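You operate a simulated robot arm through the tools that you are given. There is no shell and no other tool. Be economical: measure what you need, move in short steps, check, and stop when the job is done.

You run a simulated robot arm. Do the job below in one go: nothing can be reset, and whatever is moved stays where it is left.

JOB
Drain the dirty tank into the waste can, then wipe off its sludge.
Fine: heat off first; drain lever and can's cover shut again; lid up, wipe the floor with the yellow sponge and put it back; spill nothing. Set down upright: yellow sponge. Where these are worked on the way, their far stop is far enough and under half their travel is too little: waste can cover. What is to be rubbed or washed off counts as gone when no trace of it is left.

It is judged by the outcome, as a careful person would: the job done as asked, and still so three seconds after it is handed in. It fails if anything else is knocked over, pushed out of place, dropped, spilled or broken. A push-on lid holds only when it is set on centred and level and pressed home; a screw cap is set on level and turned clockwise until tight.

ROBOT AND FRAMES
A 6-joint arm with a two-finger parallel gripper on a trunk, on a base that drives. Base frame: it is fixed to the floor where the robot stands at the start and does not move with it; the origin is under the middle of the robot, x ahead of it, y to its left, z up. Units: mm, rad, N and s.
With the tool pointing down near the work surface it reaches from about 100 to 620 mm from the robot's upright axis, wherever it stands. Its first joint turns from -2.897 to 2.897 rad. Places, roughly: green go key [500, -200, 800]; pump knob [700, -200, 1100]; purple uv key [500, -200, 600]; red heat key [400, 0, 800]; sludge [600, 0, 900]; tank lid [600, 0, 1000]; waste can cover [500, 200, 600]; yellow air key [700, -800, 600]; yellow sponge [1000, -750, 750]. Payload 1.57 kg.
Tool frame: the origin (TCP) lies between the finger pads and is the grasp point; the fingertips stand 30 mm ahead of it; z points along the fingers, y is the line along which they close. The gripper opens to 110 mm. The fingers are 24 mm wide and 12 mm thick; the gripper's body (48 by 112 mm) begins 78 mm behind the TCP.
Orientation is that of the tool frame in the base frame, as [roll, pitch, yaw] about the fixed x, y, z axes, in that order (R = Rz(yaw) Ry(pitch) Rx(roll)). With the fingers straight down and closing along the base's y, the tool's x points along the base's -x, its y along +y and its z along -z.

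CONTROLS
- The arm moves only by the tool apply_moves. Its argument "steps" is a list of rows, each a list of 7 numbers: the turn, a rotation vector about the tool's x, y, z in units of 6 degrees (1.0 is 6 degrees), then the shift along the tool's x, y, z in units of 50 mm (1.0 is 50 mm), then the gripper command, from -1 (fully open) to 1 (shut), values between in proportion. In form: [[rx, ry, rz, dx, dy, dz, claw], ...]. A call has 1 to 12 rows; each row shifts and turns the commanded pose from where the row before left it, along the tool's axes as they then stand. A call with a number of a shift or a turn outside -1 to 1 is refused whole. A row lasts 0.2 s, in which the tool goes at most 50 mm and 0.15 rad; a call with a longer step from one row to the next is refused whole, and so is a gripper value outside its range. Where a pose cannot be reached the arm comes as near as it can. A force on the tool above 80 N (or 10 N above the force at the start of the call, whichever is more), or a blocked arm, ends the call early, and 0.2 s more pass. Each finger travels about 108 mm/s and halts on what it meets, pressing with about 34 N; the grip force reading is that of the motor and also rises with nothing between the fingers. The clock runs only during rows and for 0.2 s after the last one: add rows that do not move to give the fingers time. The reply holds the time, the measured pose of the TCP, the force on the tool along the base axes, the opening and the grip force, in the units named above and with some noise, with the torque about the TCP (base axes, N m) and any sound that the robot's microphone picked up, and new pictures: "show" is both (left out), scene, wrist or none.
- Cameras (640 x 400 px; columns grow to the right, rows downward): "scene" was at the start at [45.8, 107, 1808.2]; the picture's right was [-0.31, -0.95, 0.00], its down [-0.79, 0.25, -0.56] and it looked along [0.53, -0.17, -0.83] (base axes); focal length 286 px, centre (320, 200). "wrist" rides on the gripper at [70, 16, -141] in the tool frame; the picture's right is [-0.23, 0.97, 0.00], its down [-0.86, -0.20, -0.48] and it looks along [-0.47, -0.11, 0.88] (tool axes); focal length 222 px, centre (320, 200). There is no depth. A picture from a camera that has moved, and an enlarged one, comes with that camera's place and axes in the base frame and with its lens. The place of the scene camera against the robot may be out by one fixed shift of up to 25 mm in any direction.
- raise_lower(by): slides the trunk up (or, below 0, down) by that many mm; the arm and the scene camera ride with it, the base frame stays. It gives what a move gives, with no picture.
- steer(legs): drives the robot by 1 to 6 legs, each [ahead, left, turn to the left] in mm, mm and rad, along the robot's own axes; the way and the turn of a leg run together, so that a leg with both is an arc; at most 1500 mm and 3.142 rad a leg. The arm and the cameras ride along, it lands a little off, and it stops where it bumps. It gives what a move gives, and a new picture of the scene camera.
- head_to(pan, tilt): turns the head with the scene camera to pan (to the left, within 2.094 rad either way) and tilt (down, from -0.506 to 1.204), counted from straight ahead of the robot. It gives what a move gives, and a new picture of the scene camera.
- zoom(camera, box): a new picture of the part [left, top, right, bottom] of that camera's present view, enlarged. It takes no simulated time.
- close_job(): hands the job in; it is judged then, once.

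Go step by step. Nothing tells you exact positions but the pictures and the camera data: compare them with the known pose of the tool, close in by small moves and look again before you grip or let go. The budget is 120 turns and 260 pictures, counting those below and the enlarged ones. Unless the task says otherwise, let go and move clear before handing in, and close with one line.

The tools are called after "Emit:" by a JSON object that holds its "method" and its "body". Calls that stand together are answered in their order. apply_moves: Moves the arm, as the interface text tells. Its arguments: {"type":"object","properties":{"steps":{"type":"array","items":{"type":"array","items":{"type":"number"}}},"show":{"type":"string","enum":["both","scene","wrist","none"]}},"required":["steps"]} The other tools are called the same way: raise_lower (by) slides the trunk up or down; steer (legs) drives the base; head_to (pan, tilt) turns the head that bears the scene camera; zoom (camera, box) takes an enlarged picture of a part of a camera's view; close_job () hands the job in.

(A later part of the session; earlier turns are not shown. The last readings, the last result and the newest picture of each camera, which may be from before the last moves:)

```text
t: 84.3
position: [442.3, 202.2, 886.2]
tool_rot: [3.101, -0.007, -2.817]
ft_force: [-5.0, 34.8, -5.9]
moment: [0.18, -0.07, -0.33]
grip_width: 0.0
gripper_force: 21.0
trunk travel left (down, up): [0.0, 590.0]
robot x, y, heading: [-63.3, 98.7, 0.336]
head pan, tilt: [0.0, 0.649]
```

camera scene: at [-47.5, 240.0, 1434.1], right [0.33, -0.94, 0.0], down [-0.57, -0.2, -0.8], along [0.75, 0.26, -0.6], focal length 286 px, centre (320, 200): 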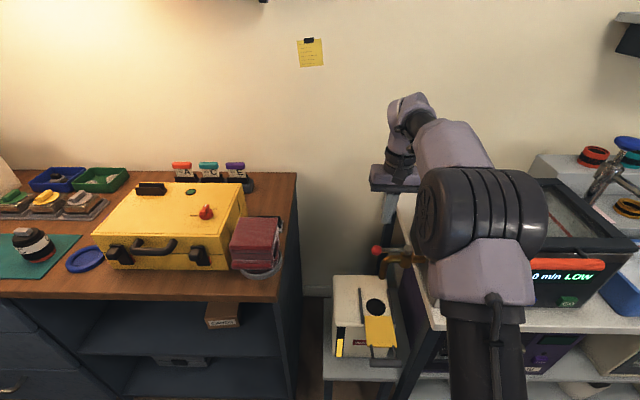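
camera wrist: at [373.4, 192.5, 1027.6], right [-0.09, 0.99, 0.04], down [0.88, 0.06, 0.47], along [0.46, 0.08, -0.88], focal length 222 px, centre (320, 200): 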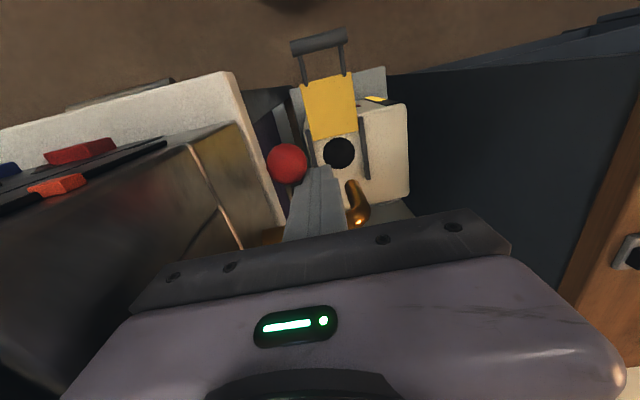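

Emit:
{"method": "apply_moves", "body": {"steps": [[0, 0, 0, 0, 0.5, 0, 1], [0, 0, 0, 0, 0, -1, 1], [0, 0, 0, 0, 0, -1, 1], [0, 0, 0, 0.5, 0, -0.3, 1], [0, -1, 0, 0.3, 0, 0, 0.3], [0, -1, 0, 0, 0, 0, 0.3], [0, -1, 0, 0, 0, 0, 0.3], [0, -1, 0, 0, 0, 0, 0.3], [0, -1, 0, 0, 0, 0, 0.3], [0, -1, 0, 0, 0, 0, 0.3], [0, -1, 0, 0, 0, 0, 0.3], [0, 0, 0, 0, 0, 0, 0.3]], "show": "none"}}

Emit:
{"method": "steer", "body": {"legs": [[-205, 0, 0]]}}

Emit:
{"method": "apply_moves", "body": {"steps": [[0, 0, 1, 0, 0, 0, 0.3], [0, 0, 1, 0, 0, 0, 0.3], [0, 0, 1, 0, 0, 0, 0.3], [0, 0, 1, 0, 0, 0, 0.3], [0, 0, 1, 0, 0, 0, 0.3], [0, 0, 1, 0, 0, 0, 0.3], [0, 0, 1, 0, 0, 0, 0.3], [0, 0, 1, 0, 0, 0, 0.3], [0, 0, 1, 0, 0, 0, 0.3], [0, 0, 1, 0, 0, 0, 0.3], [0, 0, 1, 0, 0, 0, 0.3], [0, 0, 1, 0, 0, 0, 0.3]], "show": "none"}}

Emit:
{"method": "apply_moves", "body": {"steps": [[0, 0, 1, 0, 0, 0, 0.3], [0, 0, 1, 0, 0, 0, 0.3], [0, 0, 1, 0, 0, 0, 0.3], [0, 0, 0, 0, 0, 0, 0.3]], "show": "wrist"}}

```text
t: 87.0
position: [398.6, 204.3, 1002.6]
tool_rot: [3.086, 0.729, -2.855]
ft_force: [0.5, -0.6, -1.0]
moment: [-0.01, -0.02, 0.04]
grip_width: 38.4
gripper_force: 0.1
trunk travel left (down, up): [0.0, 590.0]
robot x, y, heading: [-63.2, 98.1, 0.332]
head pan, tilt: [0.0, 0.649]
```

```text
t: 88.6
position: [203.3, 134.2, 1003.5]
tool_rot: [3.086, 0.728, -2.859]
ft_force: [0.0, 0.0, 0.1]
moment: [-0.02, -0.03, 0.02]
grip_width: 38.4
gripper_force: 0.1
trunk travel left (down, up): [0.0, 590.0]
robot x, y, heading: [-260.8, 28.6, 0.333]
head pan, tilt: [0.0, 0.649]
camera scene: at [-242.5, 171.9, 1434.6], right [0.32, -0.95, 0.0], down [-0.57, -0.19, -0.8], along [0.76, 0.26, -0.6], focal length 286 px, centre (320, 200)
```

scene: 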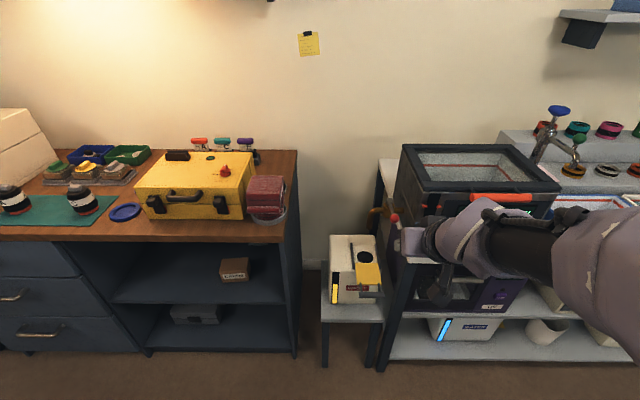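

```text
t: 91.2
position: [203.3, 134.2, 1003.5]
tool_rot: [2.426, 0.164, 2.122]
ft_force: [0.5, 0.6, -0.1]
moment: [-0.01, -0.02, 0.03]
grip_width: 38.5
gripper_force: 0.1
trunk travel left (down, up): [0.0, 590.0]
robot x, y, heading: [-262.8, 32.9, 0.335]
head pan, tilt: [0.0, 0.649]
```

```text
t: 92.2
position: [203.1, 133.3, 1003.8]
tool_rot: [2.412, -0.042, 1.888]
ft_force: [0.9, 0.1, 0.0]
moment: [0.0, -0.03, -0.03]
grip_width: 38.4
gripper_force: 0.0
trunk travel left (down, up): [0.0, 590.0]
robot x, y, heading: [-260.5, 29.5, 0.332]
head pan, tilt: [0.0, 0.649]
camera wrist: at [105.3, 169.2, 1122.3], right [0.77, -0.02, 0.64], down [-0.18, -0.97, 0.19], along [0.61, -0.26, -0.75], focal length 222 px, centre (320, 200)
```

wrist: 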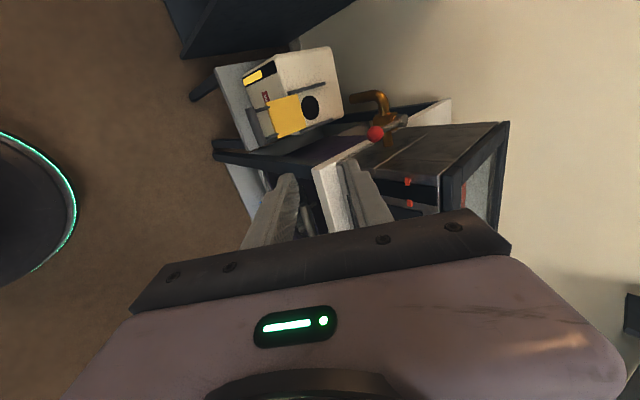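

Emit:
{"method": "apply_moves", "body": {"steps": [[0, 0, 0, 0.03, -0.4, 0.84, 0.2], [0, 0, 0, 0.03, -0.4, 0.84, 0.2], [0, 0, 0, 0.03, -0.4, 0.84, 0.2], [0, 0, 0, 0.03, -0.4, 0.84, 0.2], [0, 0, 0, 0.03, -0.4, 0.84, 0.2], [0, 0, 0, 0.03, -0.4, 0.84, 0.2], [0, 0, 0, 0, -0.38, 0.84, 0.2], [0, 0, 0, 0, 0, 0, 0.2]], "show": "wrist"}}

```text
t: 94.0
position: [286.2, 184.5, 694.7]
tool_rot: [2.412, -0.043, 1.887]
ft_force: [-0.4, -0.2, 0.5]
moment: [0.0, -0.01, 0.02]
grip_width: 43.9
gripper_force: 0.1
trunk travel left (down, up): [0.0, 590.0]
robot x, y, heading: [-257.5, 29.1, 0.332]
head pan, tilt: [0.0, 0.649]
camera wrist: at [188.5, 219.4, 812.0], right [0.77, -0.01, 0.64], down [-0.17, -0.97, 0.19], along [0.62, -0.26, -0.75], focal length 222 px, centre (320, 200)
```

wrist: 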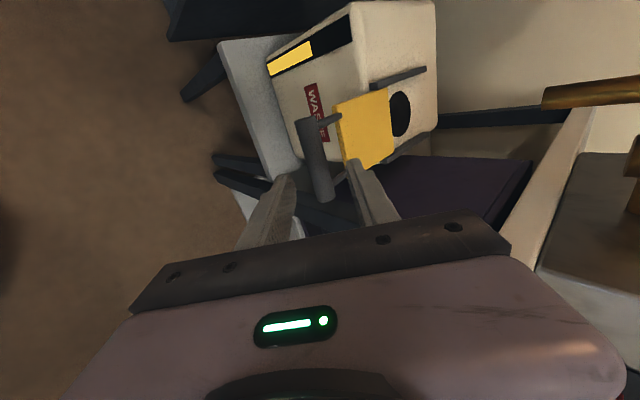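

Emit:
{"method": "apply_moves", "body": {"steps": [[0, 0, 0, 0.08, -0.08, 0.3, 0.3], [0, 0, 0, 0, 0, 0.35, 0.3], [0, 0, 0, 0, 0, 0.3, 0.3], [0, 0, 0, 0, 0, 0, 0.3], [0, 0, 0, 0, 0, 0, 1], [0, 0, 0, 0, 0, 0, 1]], "show": "wrist"}}

```text
t: 95.4
position: [312.6, 198.6, 656.3]
tool_rot: [2.407, -0.041, 1.89]
ft_force: [19.4, 5.6, 17.0]
moment: [-0.4, -0.7, 0.59]
grip_width: 19.7
gripper_force: 33.8
trunk travel left (down, up): [0.0, 590.0]
robot x, y, heading: [-256.1, 29.6, 0.331]
head pan, tilt: [0.0, 0.649]
camera wrist: at [214.1, 234.0, 774.3], right [0.77, -0.02, 0.64], down [-0.18, -0.97, 0.19], along [0.62, -0.26, -0.74], focal length 222 px, centre (320, 200)
```

wrist: 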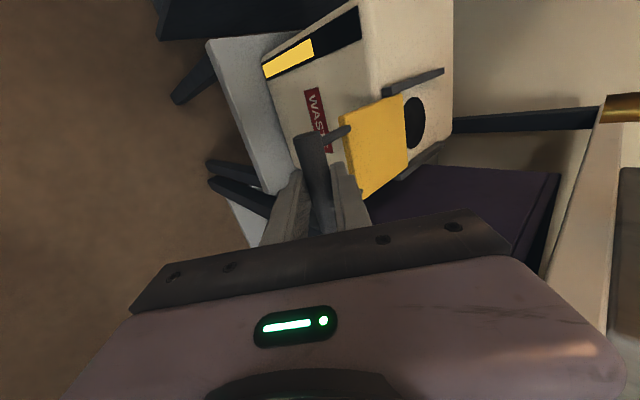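

Emit:
{"method": "apply_moves", "body": {"steps": [[0, 0, 0, 0, 0.238, 0.213, 1], [0, 0, 0, 0, 0.238, 0.213, 1], [0, 0, 0, 0, 0.238, 0.213, 1], [0, 0, 0, 0, 0.238, 0.213, 1], [0, 0, 0, 0, 0.2, 0.18, 1], [0, 0, 0, 0, 0, 0, 1]], "show": "wrist"}}

```text
t: 96.8
position: [383.0, 222.0, 655.2]
tool_rot: [2.409, -0.042, 1.888]
ft_force: [-0.2, 0.0, 19.9]
moment: [-0.58, -0.46, 0.5]
grip_width: 19.6
gripper_force: 33.4
trunk travel left (down, up): [0.0, 590.0]
robot x, y, heading: [-257.0, 32.2, 0.327]
head pan, tilt: [0.0, 0.649]
camera wrist: at [285.4, 257.0, 773.5], right [0.77, -0.01, 0.64], down [-0.17, -0.97, 0.19], along [0.62, -0.26, -0.74], focal length 222 px, centre (320, 200)
```

wrist: 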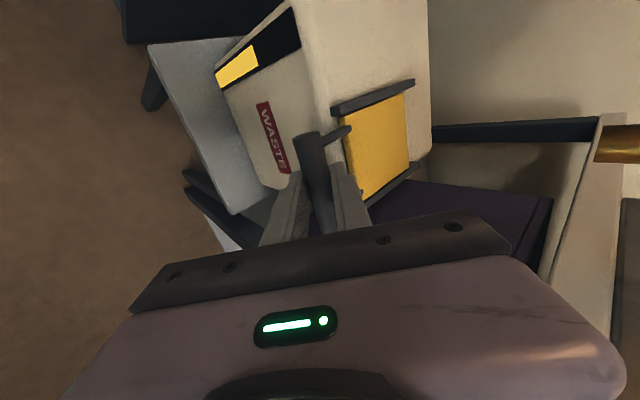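

Nearly shut; I push the last bit until the stop is felt.

Emit:
{"method": "apply_moves", "body": {"steps": [[0, 0, 0, 0, 0.09, 0.08, 1], [0, 0, 0, 0, 0.09, 0.08, 1], [0, 0, 0, 0, 0.06, 0.05, 1], [0, 0, 0, 0, 0, 0, 1]], "show": "wrist"}}

```text
t: 97.8
position: [393.4, 225.9, 652.3]
tool_rot: [2.422, -0.041, 1.891]
ft_force: [-45.9, -18.4, -14.6]
moment: [-0.57, 0.19, 0.71]
grip_width: 19.6
gripper_force: 33.7
trunk travel left (down, up): [0.0, 590.0]
robot x, y, heading: [-260.7, 30.8, 0.335]
head pan, tilt: [0.0, 0.649]
camera wrist: at [296.7, 261.4, 770.8], right [0.78, -0.01, 0.63], down [-0.17, -0.97, 0.19], along [0.61, -0.26, -0.75], focal length 222 px, centre (320, 200)
```

wrist: 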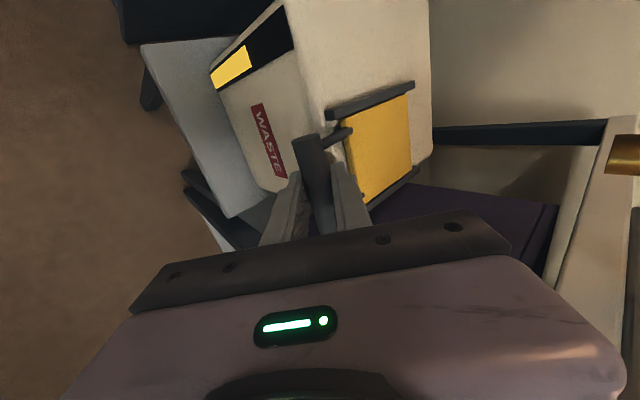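

Emit:
{"method": "apply_moves", "body": {"steps": [[0, 0, 0, 0, -0.05, -0.05, 1], [0, 0, 0, 0, 0, 0, 0.3], [0, 0, 0, 0, 0, 0, 0.3], [0, 0, 0, 0, 0, -0.5, 0.3], [0, 0, 0, 0, 0, -1, 0.3], [0, 0, 0, 0, 0, -1, 0.3], [0, 0, 0, 0, 0, -1, 0.3]], "show": "both"}}

Emit:
{"method": "zoom", "body": {"camera": "scene", "box": [310, 190, 430, 320]}}

```text
t: 99.4
position: [286.6, 184.7, 784.3]
tool_rot: [2.413, -0.041, 1.888]
ft_force: [-1.2, 0.2, -0.3]
moment: [-0.02, -0.01, 0.0]
grip_width: 38.4
gripper_force: 0.1
trunk travel left (down, up): [0.0, 590.0]
robot x, y, heading: [-258.8, 27.5, 0.327]
head pan, tilt: [0.0, 0.649]
camera scene: at [-242.8, 172.3, 1434.1], right [0.32, -0.95, 0.0], down [-0.57, -0.2, -0.8], along [0.75, 0.26, -0.6], focal length 286 px, centre (320, 200)
camera wrist: at [188.1, 220.0, 903.0], right [0.77, -0.01, 0.64], down [-0.17, -0.97, 0.19], along [0.61, -0.26, -0.75], focal length 222 px, centre (320, 200)
```

scene: 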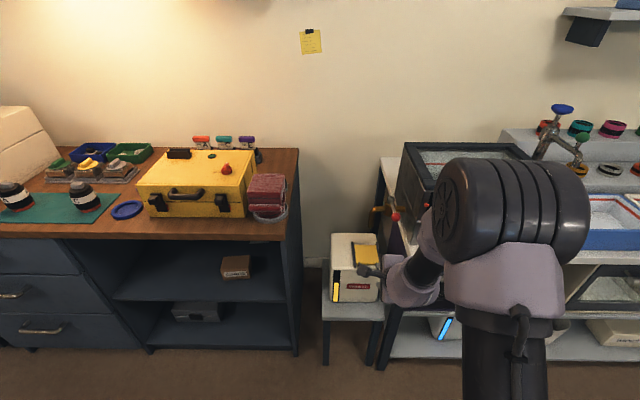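
wrist: 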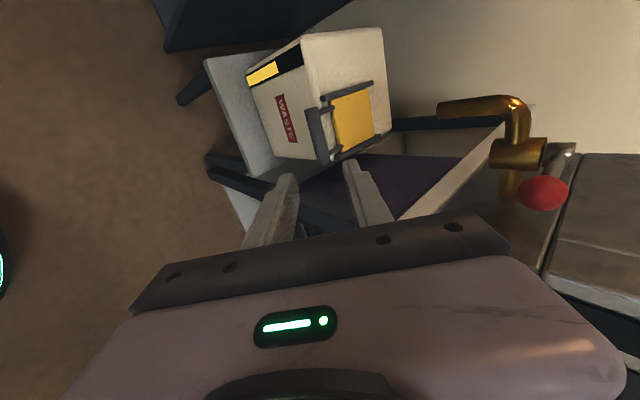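

```text
3.08 times, centred on (370, 255) of scene
camera zoom: at [-242.8, 172.3, 1434.1], right [0.32, -0.95, 0.0], down [-0.57, -0.2, -0.8], along [0.75, 0.26, -0.6], focal length 880 px, centre (166, 31)
```

zoom: 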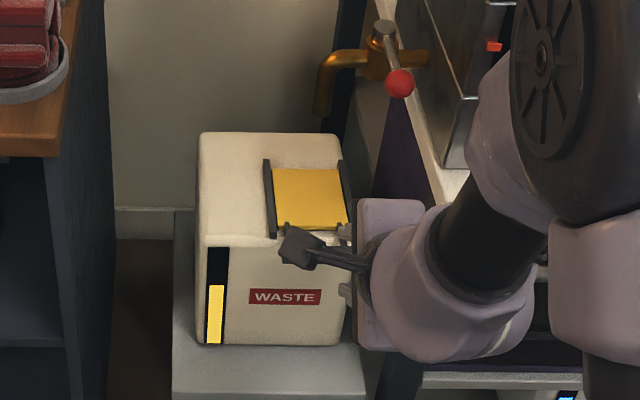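

Emit:
{"method": "apply_moves", "body": {"steps": [[0, 0, 0, 0, 0.21, -0.88, 0.3], [0, 0, 0, 0, 0.21, -0.88, 0.3], [0, 0, 0, 0, 0.21, -0.88, 0.3], [0, 0, 0, 0, 0.21, -0.88, 0.3], [0, 0, 0, 0, 0.21, -0.88, 0.3], [0, 0, 0, 0, 0.21, -0.88, 0.3], [0, 0, 0, 0, 0.21, -0.88, 0.3], [0, 0, 0, 0, 0, 0, 0.1]], "show": "none"}}

Emit:
{"method": "steer", "body": {"legs": [[0, -292, -0.013], [170, 0, 0]]}}

Emit:
{"method": "zoom", "body": {"camera": "wrist", "box": [0, 0, 640, 400]}}

```text
t: 101.2
position: [147.4, 125.2, 1060.8]
tool_rot: [2.41, -0.042, 1.888]
ft_force: [-0.2, 0.2, -0.5]
moment: [0.04, -0.01, -0.01]
grip_width: 49.4
gripper_force: 0.0
trunk travel left (down, up): [0.0, 590.0]
robot x, y, heading: [-259.2, 27.7, 0.333]
head pan, tilt: [0.0, 0.649]
```

```text
t: 104.2
position: [405.8, -97.4, 1060.0]
tool_rot: [2.411, -0.041, 1.874]
ft_force: [-0.2, 1.0, 0.6]
moment: [0.02, 0.01, 0.0]
grip_width: 49.3
gripper_force: 0.0
trunk travel left (down, up): [0.0, 590.0]
robot x, y, heading: [1.6, -191.0, 0.319]
head pan, tilt: [0.0, 0.649]
camera scene: at [15.4, -46.5, 1434.1], right [0.31, -0.95, 0.0], down [-0.57, -0.19, -0.8], along [0.76, 0.25, -0.6], focal length 286 px, centre (320, 200)
```

scene: 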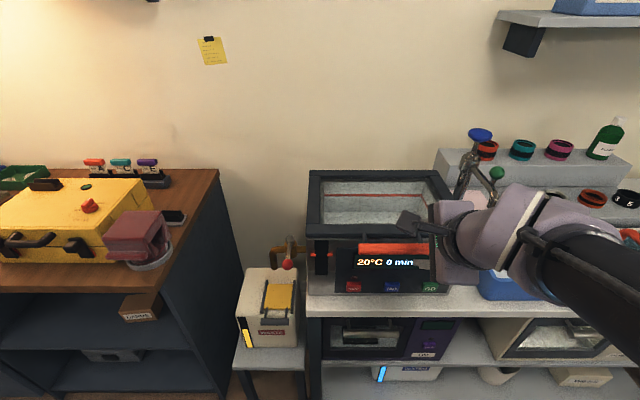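

```text
1.00 times, centred on (320, 200) of wrist (not enlarged: the box is as wide or as high as the picture)
camera zoom: at [307.4, -61.8, 1178.2], right [0.77, -0.02, 0.64], down [-0.19, -0.96, 0.19], along [0.61, -0.26, -0.75], focal length 222 px, centre (320, 200)
```

zoom: 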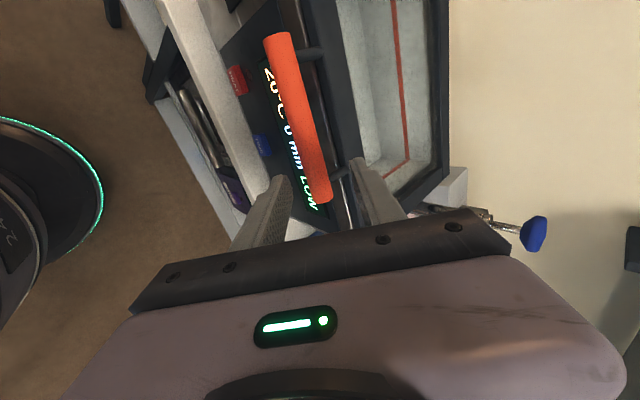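

Emit:
{"method": "apply_moves", "body": {"steps": [[0, 0, 0, 0.8, -0.27, 0, 0.1], [0, 0, 0, 0, 0, 0.5, 0.1], [0, 0, 0, 0, 0, 0, 0.1]], "show": "wrist"}}

Emit:
{"method": "zoom", "body": {"camera": "wrist", "box": [220, 80, 460, 240]}}

```text
t: 105.0
position: [399.1, -58.4, 1033.6]
tool_rot: [2.412, -0.043, 1.875]
ft_force: [0.6, -1.1, 0.9]
moment: [0.0, 0.02, -0.03]
grip_width: 49.6
gripper_force: 0.1
trunk travel left (down, up): [0.0, 590.0]
robot x, y, heading: [-2.5, -188.1, 0.313]
head pan, tilt: [0.0, 0.649]
camera wrist: at [301.2, -20.6, 1151.1], right [0.77, -0.02, 0.64], down [-0.19, -0.96, 0.19], along [0.61, -0.26, -0.75], focal length 222 px, centre (320, 200)
```

wrist: 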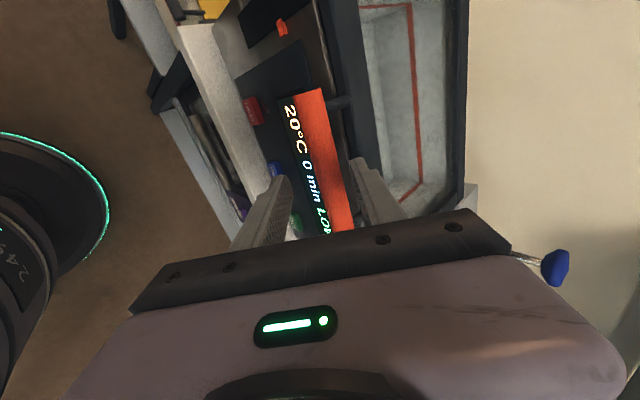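

```text
2.50 times, centred on (340, 160) of wrist
camera zoom: at [301.2, -20.6, 1151.1], right [0.77, -0.02, 0.64], down [-0.19, -0.96, 0.19], along [0.61, -0.26, -0.75], focal length 555 px, centre (270, 300)
```

zoom: 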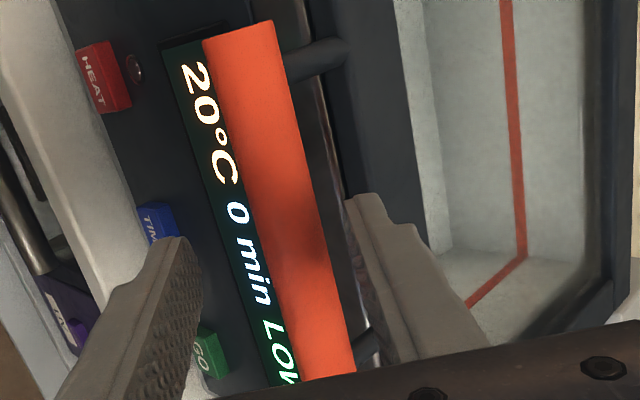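

Emit:
{"method": "apply_moves", "body": {"steps": [[0, 0, 0, 0.16, 0.1, 0.3, 0.2], [0, 0, 0, 0, 0, 0.34, 0.2], [0, 0, 0, 0, 0, 0, 0.2]], "show": "none"}}

Emit:
{"method": "zoom", "body": {"camera": "wrist", "box": [220, 80, 460, 240]}}

```text
t: 105.8
position: [417.0, -42.0, 1015.8]
tool_rot: [2.408, -0.043, 1.875]
ft_force: [-11.0, -3.4, 10.2]
moment: [0.16, -0.47, -0.02]
grip_width: 43.2
gripper_force: 0.1
trunk travel left (down, up): [0.0, 590.0]
robot x, y, heading: [-3.7, -188.8, 0.316]
head pan, tilt: [0.0, 0.649]
```

```text
2.50 times, centred on (340, 160) of wrist
camera zoom: at [319.7, -5.8, 1134.4], right [0.77, -0.03, 0.64], down [-0.19, -0.96, 0.19], along [0.61, -0.26, -0.74], focal length 555 px, centre (270, 300)
```

zoom: 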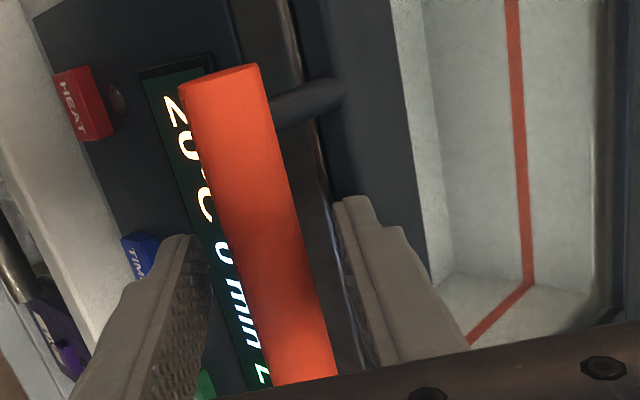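

Emit:
{"method": "apply_moves", "body": {"steps": [[0, 0, 0, 0, -0.03, -0.03, 0.4], [0, 0, 0, 0, 0, 0, 1], [0, 0, 0, 0, 0, 0, 1], [0, 0, 0, 0, 0, 0, 1]], "show": "wrist"}}

```text
t: 106.8
position: [419.2, -42.7, 1015.3]
tool_rot: [2.407, -0.04, 1.876]
ft_force: [18.7, 5.6, 19.7]
moment: [-0.62, -0.47, 0.62]
grip_width: 22.0
gripper_force: 34.6
trunk travel left (down, up): [0.0, 590.0]
robot x, y, heading: [-1.8, -189.4, 0.316]
head pan, tilt: [0.0, 0.649]
camera wrist: at [321.5, -5.3, 1133.7], right [0.77, -0.02, 0.64], down [-0.19, -0.96, 0.19], along [0.61, -0.26, -0.74], focal length 222 px, centre (320, 200)
```

wrist: 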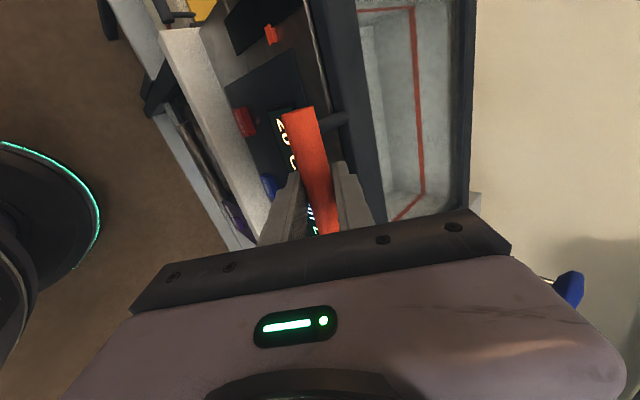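

Emit:
{"method": "apply_moves", "body": {"steps": [[0, 0, 0, 0, 0.22, -0.167, 1], [0, 0, 0, 0, 0.22, -0.167, 1], [0, 0, 0, 0, 0.233, -0.147, 1], [0, 0, 0, 0, 0.233, -0.147, 1], [0, 0, 0, 0, 0, 0, 1]], "show": "both"}}

```text
t: 108.0
position: [426.8, -40.5, 1069.2]
tool_rot: [2.409, -0.042, 1.874]
ft_force: [-33.6, -6.6, 4.3]
moment: [-0.52, 0.16, 0.73]
grip_width: 21.9
gripper_force: 35.0
trunk travel left (down, up): [0.0, 590.0]
robot x, y, heading: [-5.0, -191.4, 0.314]
head pan, tilt: [0.0, 0.649]
camera scene: at [9.8, -47.5, 1434.3], right [0.31, -0.95, 0.0], down [-0.57, -0.19, -0.8], along [0.76, 0.25, -0.6], focal length 286 px, centre (320, 200)
camera wrist: at [328.8, -3.1, 1188.4], right [0.77, -0.03, 0.64], down [-0.19, -0.96, 0.19], along [0.61, -0.26, -0.74], focal length 222 px, centre (320, 200)
```

scene: 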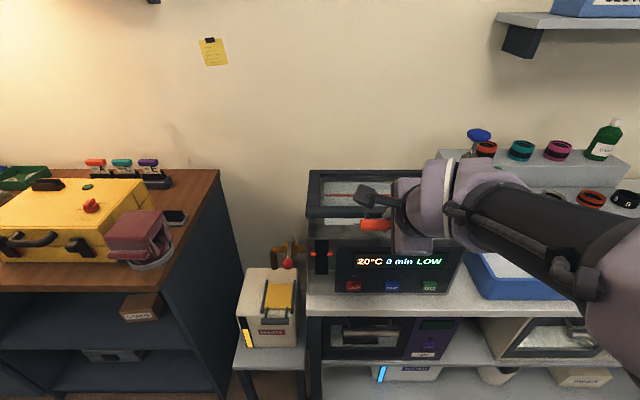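
wrist: 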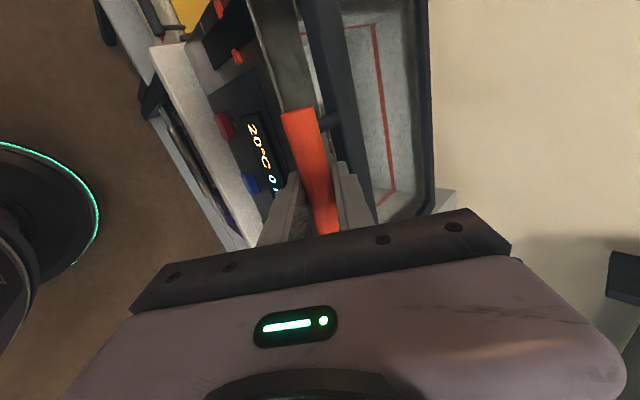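

Emit:
{"method": "apply_moves", "body": {"steps": [[0, 0, 0, 0, 0.275, -0.258, 1], [0, 0, 0, 0, 0.275, -0.258, 1], [0, 0, 0, 0, 0.342, -0.168, 1], [0, 0, 0, 0, 0.342, -0.168, 1], [0, 0, 0, 0, 0, 0, 1]], "show": "none"}}

```text
t: 109.2
position: [449.5, -34.4, 1140.4]
tool_rot: [2.412, -0.036, 1.875]
ft_force: [7.1, 18.8, -9.3]
moment: [-0.15, -0.14, 0.98]
grip_width: 22.1
gripper_force: 34.8
trunk travel left (down, up): [0.0, 590.0]
robot x, y, heading: [-0.6, -187.9, 0.315]
head pan, tilt: [0.0, 0.649]
```

Emit:
{"method": "apply_moves", "body": {"steps": [[0, 0, 0, 0.03, 0.361, -0.126, 1], [0, 0, 0, 0, 0.361, -0.126, 1], [0, 0, 0, 0, 0.373, -0.08, 1], [0, 0, 0, 0, 0.373, -0.08, 1], [0, 0, 0, 0, 0.38, -0.034, 1], [0, 0, 0, 0, 0.38, -0.034, 1], [0, 0, 0, 0, 0, 0, 1]], "show": "both"}}

```text
t: 110.8
position: [512.3, -18.4, 1230.0]
tool_rot: [2.415, -0.036, 1.874]
ft_force: [1.1, 16.8, -8.5]
moment: [-0.55, -0.04, 0.77]
grip_width: 22.3
gripper_force: 35.0
trunk travel left (down, up): [0.0, 590.0]
robot x, y, heading: [-1.9, -186.5, 0.318]
head pan, tilt: [0.0, 0.649]
camera scene: at [16.0, -43.3, 1433.6], right [0.31, -0.95, 0.0], down [-0.58, -0.19, -0.8], along [0.76, 0.25, -0.61], focal length 286 px, centre (320, 200)
camera wrist: at [415.3, 19.5, 1348.3], right [0.77, -0.02, 0.64], down [-0.19, -0.96, 0.19], along [0.61, -0.27, -0.75], focal length 222 px, centre (320, 200)
```

scene: 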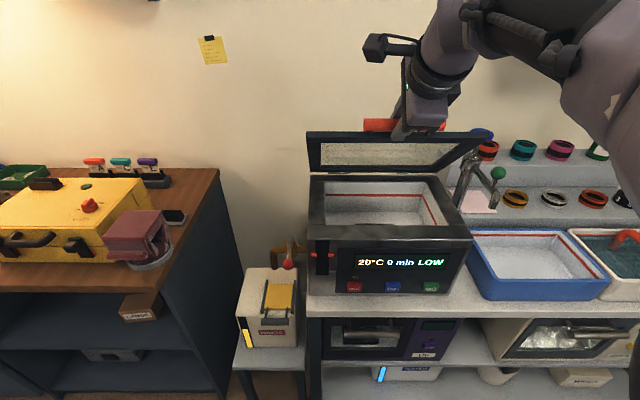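
wrist: 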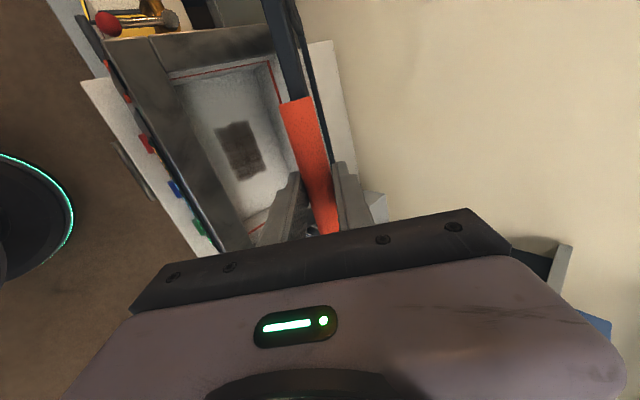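

Emit:
{"method": "apply_moves", "body": {"steps": [[0, 0, 0, 0.04, 0.382, 0.012, 1], [0, 0, 0, 0, 0.382, 0.012, 1], [0, 0, 0, 0, 0.378, 0.059, 1], [0, 0, 0, 0, 0.378, 0.059, 1], [0, 0, 0, 0, 0.367, 0.104, 1], [0, 0, 0, 0, 0.367, 0.104, 1], [0, 0, 0, 0, 0, 0, 1]], "show": "both"}}

```text
t: 112.5
position: [606.9, 12.4, 1292.7]
tool_rot: [2.416, -0.041, 1.876]
ft_force: [0.9, 17.2, -21.4]
moment: [-0.33, 0.09, 0.87]
grip_width: 22.0
gripper_force: 35.4
trunk travel left (down, up): [0.0, 590.0]
robot x, y, heading: [-3.4, -188.2, 0.311]
head pan, tilt: [0.0, 0.649]
camera scene: at [17.3, -42.7, 1433.5], right [0.31, -0.95, 0.0], down [-0.58, -0.19, -0.8], along [0.76, 0.25, -0.61], focal length 286 px, centre (320, 200)
camera wrist: at [510.2, 48.8, 1411.5], right [0.77, -0.02, 0.64], down [-0.19, -0.96, 0.19], along [0.61, -0.27, -0.75], focal length 222 px, centre (320, 200)
```

scene: 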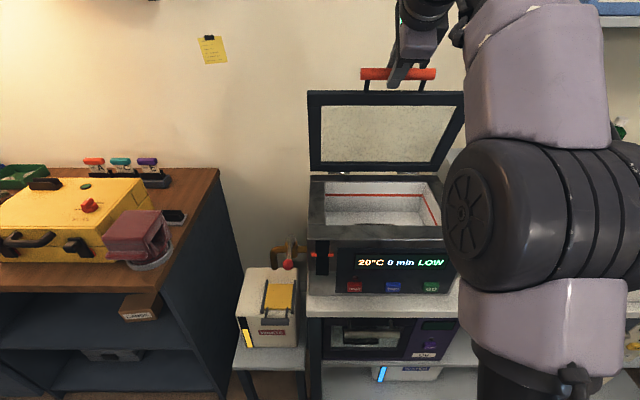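
wrist: 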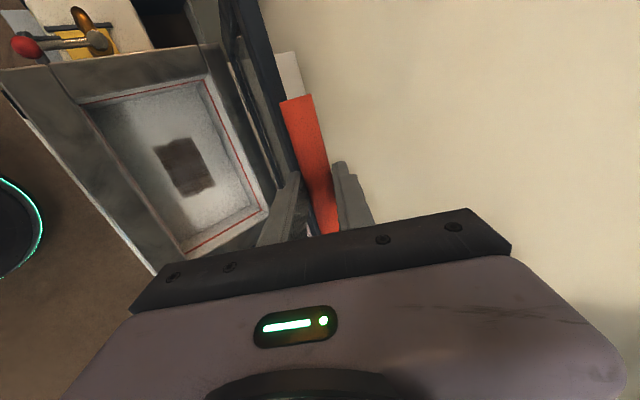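

Emit:
{"method": "apply_moves", "body": {"steps": [[0, 0, 0, 0.04, 0.332, 0.171, 1], [0, 0, 0, 0, 0.332, 0.171, 1], [0, 0, 0, 0, 0.331, 0.189, 1], [0, 0, 0, 0, 0.331, 0.189, 1], [0, 0, 0, 0, 0, 0, 1]], "show": "scene"}}

```text
t: 113.7
position: [626.2, 21.0, 1290.6]
tool_rot: [2.409, -0.043, 1.873]
ft_force: [-3.2, -13.8, 23.8]
moment: [-0.61, -0.36, 0.51]
grip_width: 22.7
gripper_force: 35.3
out of reach, approached as far as the arm can: row 2, 3, 4
trunk travel left (down, up): [0.0, 590.0]
robot x, y, heading: [-1.3, -191.5, 0.32]
head pan, tilt: [0.0, 0.649]
camera scene: at [12.4, -49.8, 1434.6], right [0.31, -0.95, 0.0], down [-0.57, -0.19, -0.8], along [0.76, 0.25, -0.6], focal length 286 px, centre (320, 200)
```

scene: 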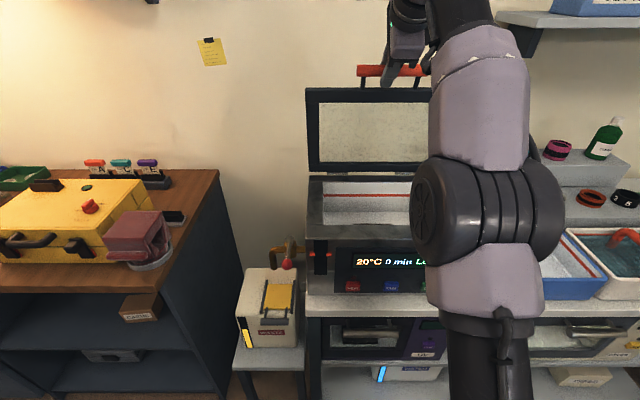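

Emit:
{"method": "steer", "body": {"legs": [[30, 0, 0]]}}

```text
t: 114.5
position: [654.8, 33.6, 1291.8]
tool_rot: [2.409, -0.042, 1.876]
ft_force: [-2.8, -5.7, 29.8]
moment: [-0.63, -0.6, 1.01]
grip_width: 22.2
gripper_force: 34.3
trunk travel left (down, up): [0.0, 590.0]
robot x, y, heading: [29.9, -174.1, 0.315]
head pan, tilt: [0.0, 0.649]
camera scene: at [40.6, -39.0, 1434.4], right [0.31, -0.95, 0.0], down [-0.57, -0.19, -0.8], along [0.76, 0.25, -0.6], focal length 286 px, centre (320, 200)
```

scene: 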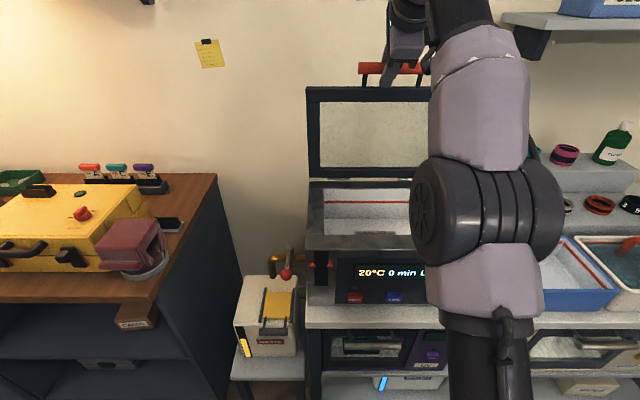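

Emit:
{"method": "raise_lower", "body": {"by": 7}}

Emit:
{"method": "steer", "body": {"legs": [[35, 0, 0]]}}

```text
t: 115.0
position: [660.4, 34.2, 1292.5]
tool_rot: [2.418, -0.043, 1.876]
ft_force: [4.1, -3.0, -21.3]
moment: [-0.85, -0.23, 0.49]
grip_width: 22.1
gripper_force: 34.9
trunk travel left (down, up): [-7.0, 583.0]
robot x, y, heading: [27.9, -176.5, 0.315]
head pan, tilt: [0.0, 0.649]
```

```text
t: 115.9
position: [692.0, 45.3, 1296.7]
tool_rot: [2.409, -0.041, 1.876]
ft_force: [1.5, -1.4, 0.0]
moment: [-0.52, -0.4, 0.54]
grip_width: 22.1
gripper_force: 34.5
trunk travel left (down, up): [-7.0, 583.0]
robot x, y, heading: [59.9, -168.4, 0.315]
head pan, tilt: [0.0, 0.649]
camera scene: at [78.1, -26.3, 1441.2], right [0.31, -0.95, 0.0], down [-0.57, -0.19, -0.8], along [0.76, 0.25, -0.6], focal length 286 px, centre (320, 200)
```

scene: 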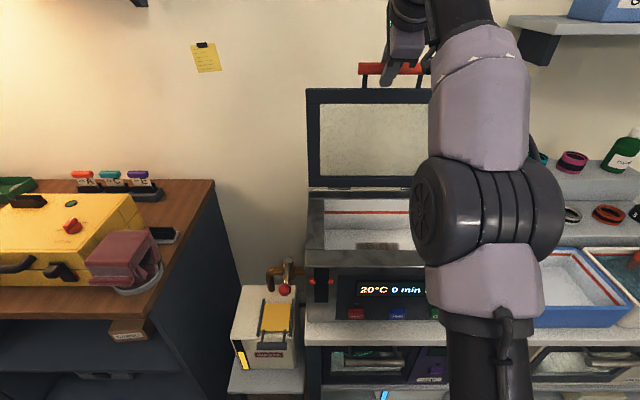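

Emit:
{"method": "steer", "body": {"legs": [[32, 0, 0]]}}

```text
t: 116.8
position: [723.5, 55.8, 1296.9]
tool_rot: [2.411, -0.04, 1.875]
ft_force: [0.6, -1.5, -5.7]
moment: [-0.61, -0.25, 0.51]
grip_width: 21.9
gripper_force: 34.8
trunk travel left (down, up): [-7.0, 583.0]
robot x, y, heading: [89.8, -161.4, 0.314]
head pan, tilt: [0.0, 0.649]
camera scene: at [109.2, -15.8, 1441.0], right [0.31, -0.95, 0.0], down [-0.58, -0.19, -0.8], along [0.76, 0.25, -0.6], focal length 286 px, centre (320, 200)
```

scene: 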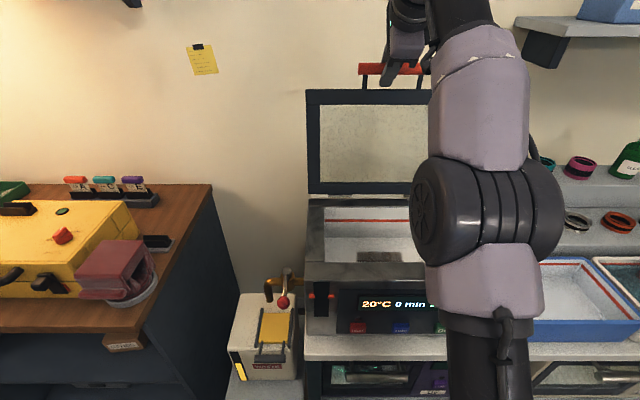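

Emit:
{"method": "steer", "body": {"legs": [[32, 0, 0]]}}

```text
t: 117.6
position: [755.4, 65.6, 1292.6]
tool_rot: [2.417, -0.041, 1.875]
ft_force: [-6.4, -3.5, -40.2]
moment: [-0.67, -0.24, 0.48]
grip_width: 22.2
gripper_force: 34.7
trunk travel left (down, up): [-7.0, 583.0]
robot x, y, heading: [123.4, -146.5, 0.319]
head pan, tilt: [0.0, 0.649]
camera scene: at [141.7, -5.4, 1440.6], right [0.31, -0.95, 0.0], down [-0.58, -0.19, -0.8], along [0.76, 0.25, -0.61], focal length 286 px, centre (320, 200)
```

scene: 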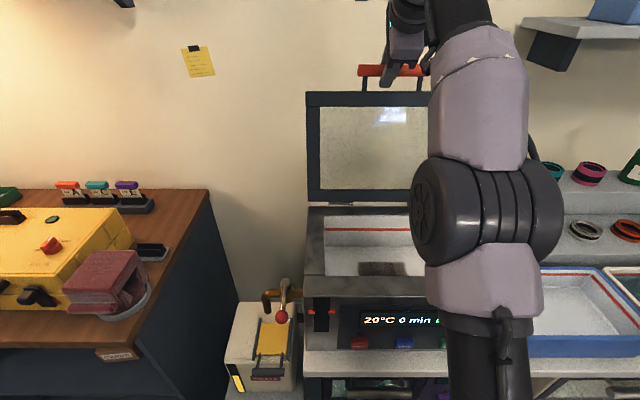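

Emit:
{"method": "raise_lower", "body": {"by": -6}}

Emit:
{"method": "steer", "body": {"legs": [[22, 0, 0]]}}

```text
t: 118.2
position: [751.4, 64.0, 1293.3]
tool_rot: [2.406, -0.04, 1.876]
ft_force: [8.2, 2.9, 37.1]
moment: [-0.24, -0.38, 0.85]
grip_width: 21.9
gripper_force: 34.6
trunk travel left (down, up): [-1.0, 589.0]
robot x, y, heading: [120.2, -149.6, 0.317]
head pan, tilt: [0.0, 0.649]
```

```text
t: 119.0
position: [768.5, 70.1, 1287.7]
tool_rot: [2.42, -0.045, 1.875]
ft_force: [-56.7, -22.8, -41.6]
moment: [0.08, 0.04, 1.3]
grip_width: 24.6
gripper_force: 37.0
trunk travel left (down, up): [-1.0, 589.0]
robot x, y, heading: [142.6, -139.5, 0.319]
head pan, tilt: [0.0, 0.649]
camera scene: at [153.5, -2.1, 1435.0], right [0.31, -0.95, 0.0], down [-0.57, -0.19, -0.8], along [0.76, 0.25, -0.6], focal length 286 px, centre (320, 200)
```

scene: 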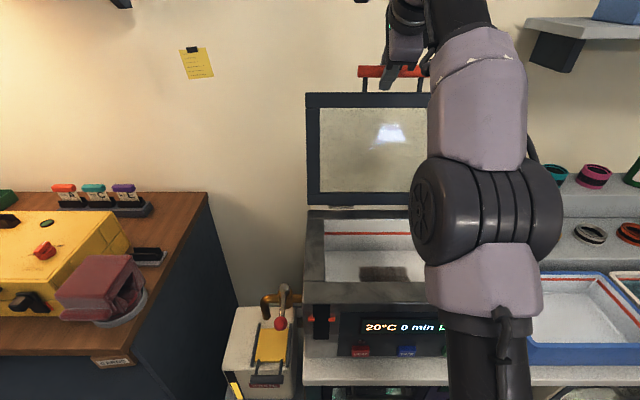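

Emit:
{"method": "apply_moves", "body": {"steps": [[0, 0, 0, 0, -0.14, -0.06, 1], [0, 0, 0, 0, 0, 0, 0.6], [0, 0, 0, 0, 0, 0, 0.2], [0, 0, 0, 0, 0, 0, 0.2], [0, 0, 0, 0, 0, -0.4, 0.2], [0, 0, 0, 0, 0, -0.8, 0.2], [0, 0, 0, 0, 0, -0.8, 0.2], [0, 0, 0, 0, 0, 0, 0.2]], "show": "both"}}

```text
t: 120.8
position: [702.3, 50.4, 1354.2]
tool_rot: [2.425, -0.047, 1.875]
ft_force: [-1.0, -0.5, -0.9]
moment: [0.01, -0.02, 0.01]
grip_width: 44.1
gripper_force: 0.1
out of reach, approached as far as the arm can: row 7
trunk travel left (down, up): [-1.0, 589.0]
robot x, y, heading: [140.2, -142.1, 0.316]
head pan, tilt: [0.0, 0.649]
camera scene: at [159.4, 0.6, 1435.1], right [0.31, -0.95, 0.0], down [-0.57, -0.19, -0.8], along [0.76, 0.25, -0.6], focal length 286 px, centre (320, 200)
camera wrist: at [605.4, 86.9, 1473.3], right [0.78, -0.02, 0.63], down [-0.19, -0.96, 0.19], along [0.6, -0.26, -0.75], focal length 222 px, centre (320, 200)
```

scene: 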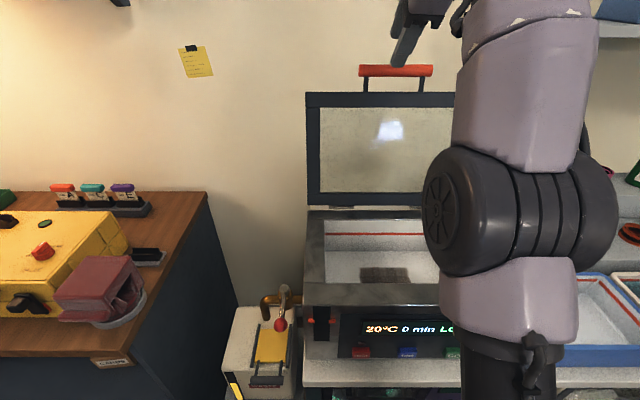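
wrist: 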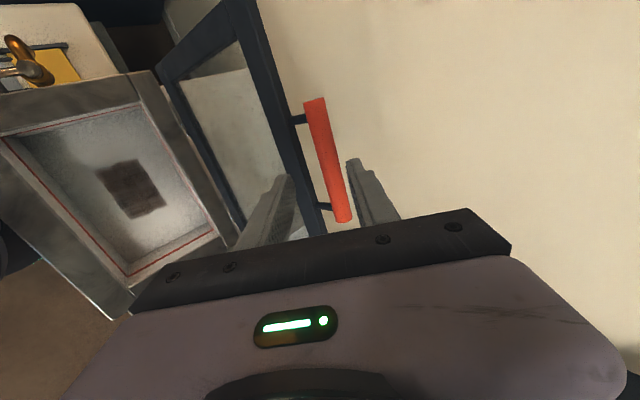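

Emit:
{"method": "steer", "body": {"legs": [[-330, 0, 0], [0, -800, 0]]}}

Emit:
{"method": "head_to", "body": {"pan": -0.25, "tilt": 0.6}}

```text
t: 127.0
position: [645.0, -836.9, 1353.7]
tool_rot: [2.421, -0.045, 1.883]
ft_force: [-0.5, 0.1, -0.9]
moment: [0.0, 0.0, -0.02]
grip_width: 43.9
gripper_force: 0.0
trunk travel left (down, up): [-1.0, 589.0]
robot x, y, heading: [82.8, -1035.4, 0.322]
head pan, tilt: [0.0, 0.649]
camera scene: at [102.5, -890.8, 1435.1], right [0.32, -0.95, 0.0], down [-0.57, -0.19, -0.8], along [0.76, 0.25, -0.6], focal length 286 px, centre (320, 200)
```

scene: 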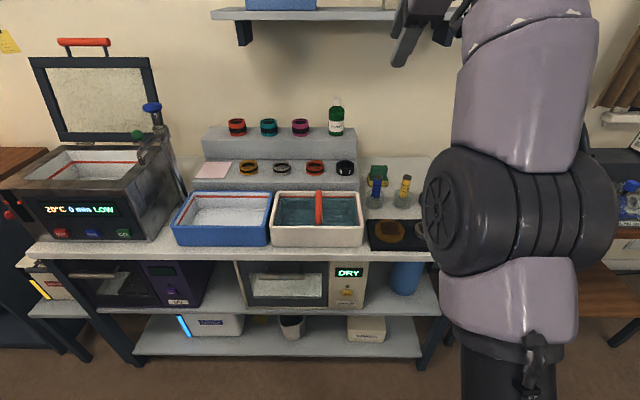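

```text
t: 127.8
position: [644.8, -836.8, 1353.4]
tool_rot: [2.422, -0.046, 1.882]
ft_force: [0.2, -0.6, 0.3]
moment: [0.0, 0.01, 0.0]
grip_width: 44.0
gripper_force: 0.1
trunk travel left (down, up): [-1.0, 589.0]
robot x, y, heading: [85.0, -1031.7, 0.322]
head pan, tilt: [-0.25, 0.6]
camera scene: at [108.3, -911.7, 1439.3], right [0.07, -1.0, 0.0], down [-0.56, -0.04, -0.82], along [0.82, 0.06, -0.57], focal length 286 px, centre (320, 200)
```

scene: 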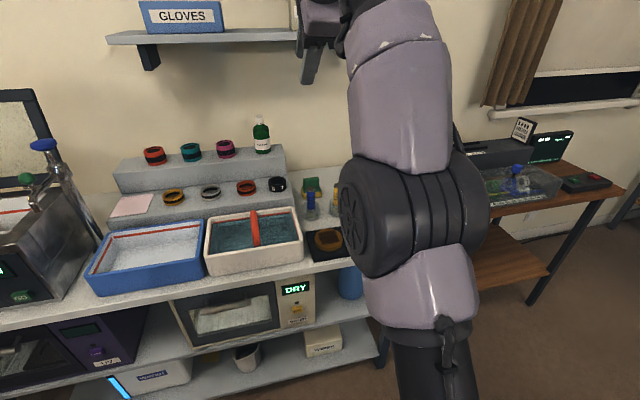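

Emit:
{"method": "zoom", "body": {"camera": "scene", "box": [280, 160, 400, 280]}}

Emit:
{"method": "zoom", "body": {"camera": "wrist", "box": [0, 0, 640, 400]}}

```text
3.33 times, centred on (340, 220) of scene
camera zoom: at [108.3, -911.7, 1439.3], right [0.07, -1.0, 0.0], down [-0.56, -0.04, -0.82], along [0.82, 0.06, -0.57], focal length 953 px, centre (253, 133)
```

zoom: 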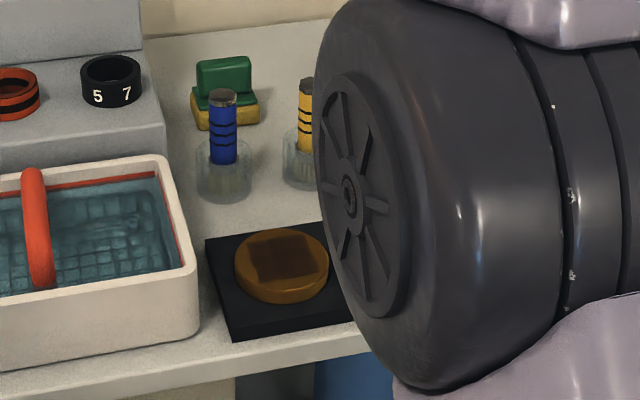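

```text
1.00 times, centred on (320, 200) of wrist (not enlarged: the box is as wide or as high as the picture)
camera zoom: at [548.0, -800.9, 1473.1], right [0.78, -0.02, 0.63], down [-0.18, -0.97, 0.19], along [0.6, -0.26, -0.75], focal length 222 px, centre (320, 200)
```

zoom: 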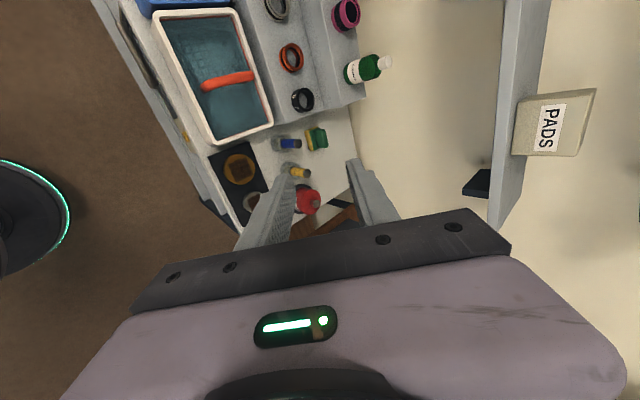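

Emit:
{"method": "apply_moves", "body": {"steps": [[1, 0, 0, 0, 0, 0, -0.3], [1, 0, 0, 0, 0, 0, -0.3], [1, 0, 0, 0, 0, 0, -0.3], [1, 0, 0, 0, 0, 0, -0.3], [1, 0, 0, 0, 0, 0, -0.3], [1, 0, 0, 0, 0, 0, -0.3], [0.9, 0, 0, 0, 0, 0, -0.3], [0, 0, 0, 0, 0, 1, -0.3], [0, 0, 0, 0, 0, 1, -0.3], [0, 0, 0, 0, 0, 1, -0.3], [0, 0, 0, 0, 0, 1, -0.3], [0, 0, 0, 0, 0, 1, -0.3]], "show": "none"}}

Emit:
{"method": "steer", "body": {"legs": [[280, 0, 0]]}}

Emit:
{"method": "zoom", "body": {"camera": "wrist", "box": [0, 0, 640, 400]}}

```text
t: 130.3
position: [522.4, -801.9, 971.6]
tool_rot: [-3.138, -0.044, 1.88]
ft_force: [0.5, 0.5, 0.3]
moment: [0.01, 0.03, -0.03]
grip_width: 71.6
gripper_force: 0.1
out of reach, approached as far as the arm can: row 1, 2, 3, 4, 5, 6, 7
trunk travel left (down, up): [-1.0, 589.0]
robot x, y, heading: [89.3, -1029.2, 0.32]
head pan, tilt: [-0.25, 0.6]
```

```text
t: 132.3
position: [791.9, -712.5, 973.5]
tool_rot: [-3.137, -0.046, 1.881]
ft_force: [-0.5, 0.0, 0.6]
moment: [0.0, -0.03, 0.04]
grip_width: 71.8
gripper_force: 0.0
trunk travel left (down, up): [-1.0, 589.0]
robot x, y, heading: [354.2, -944.6, 0.321]
head pan, tilt: [-0.25, 0.6]
camera scene: at [377.1, -822.0, 1439.3], right [0.07, -1.0, 0.0], down [-0.56, -0.04, -0.82], along [0.82, 0.06, -0.57], focal length 286 px, centre (320, 200)
```

scene: 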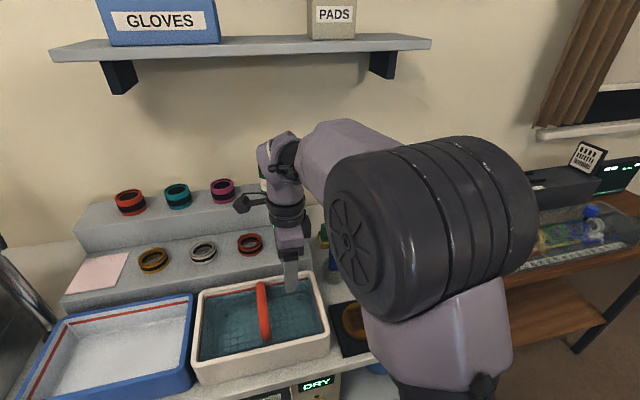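

```text
1.00 times, centred on (320, 200) of wrist (not enlarged: the box is as wide or as high as the picture)
camera zoom: at [788.4, -647.8, 1117.3], right [1.0, 0.08, -0.01], down [0.08, -0.89, 0.44], along [0.02, -0.44, -0.9], focal length 222 px, centre (320, 200)
```

zoom: 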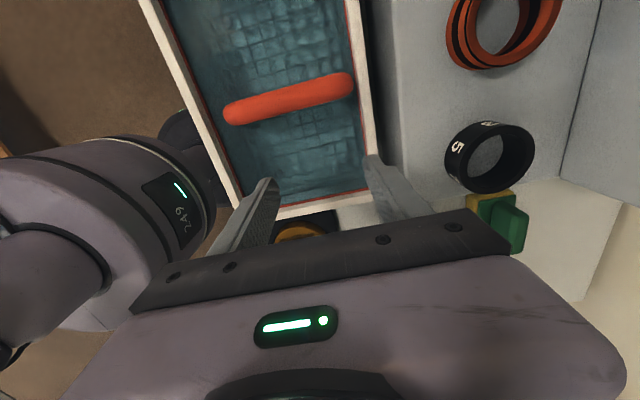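

Emit:
{"method": "apply_moves", "body": {"steps": [[0, 0, 0, 0, 0, -1, -0.3], [0, 0, 0, 0, 0, 0, -0.3]], "show": "none"}}

Emit:
{"method": "steer", "body": {"legs": [[100, -30, 0]]}}

Emit:
{"method": "zoom", "body": {"camera": "wrist", "box": [0, 0, 640, 400]}}

```text
t: 132.9
position: [793.9, -715.0, 1023.7]
tool_rot: [-3.138, -0.046, 1.878]
ft_force: [-0.3, -0.1, -0.7]
moment: [-0.02, 0.0, 0.02]
grip_width: 71.5
gripper_force: 0.1
trunk travel left (down, up): [-1.0, 589.0]
robot x, y, heading: [354.9, -940.2, 0.318]
head pan, tilt: [-0.25, 0.6]
```

```text
t: 134.1
position: [903.4, -711.6, 1021.4]
tool_rot: [-3.136, -0.044, 1.88]
ft_force: [0.0, -0.2, 0.4]
moment: [0.02, -0.03, -0.01]
grip_width: 71.2
gripper_force: 0.0
trunk travel left (down, up): [-1.0, 589.0]
robot x, y, heading: [464.1, -935.1, 0.322]
head pan, tilt: [-0.25, 0.6]
camera scene: at [486.0, -817.7, 1439.3], right [0.07, -1.0, 0.0], down [-0.56, -0.04, -0.82], along [0.82, 0.06, -0.57], focal length 286 px, centre (320, 200)
```

scene: 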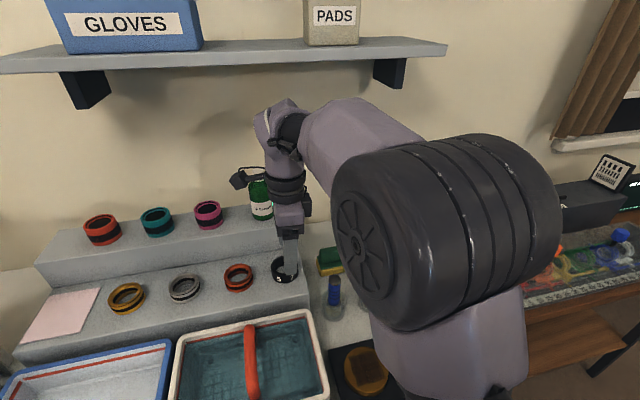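

```text
1.00 times, centred on (320, 200) of wrist (not enlarged: the box is as wide or as high as the picture)
camera zoom: at [900.3, -645.8, 1166.7], right [1.0, 0.08, -0.01], down [0.08, -0.89, 0.44], along [0.02, -0.44, -0.9], focal length 222 px, centre (320, 200)
```

zoom: 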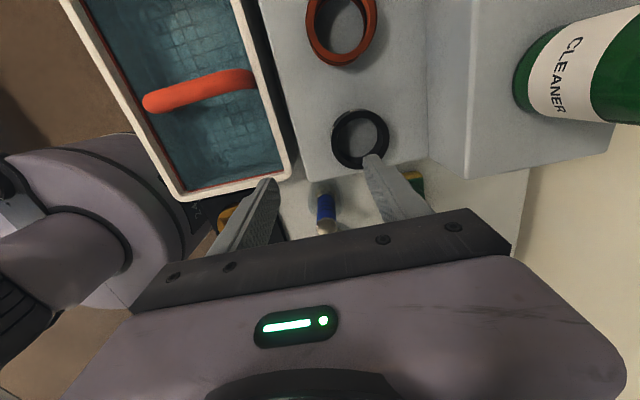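

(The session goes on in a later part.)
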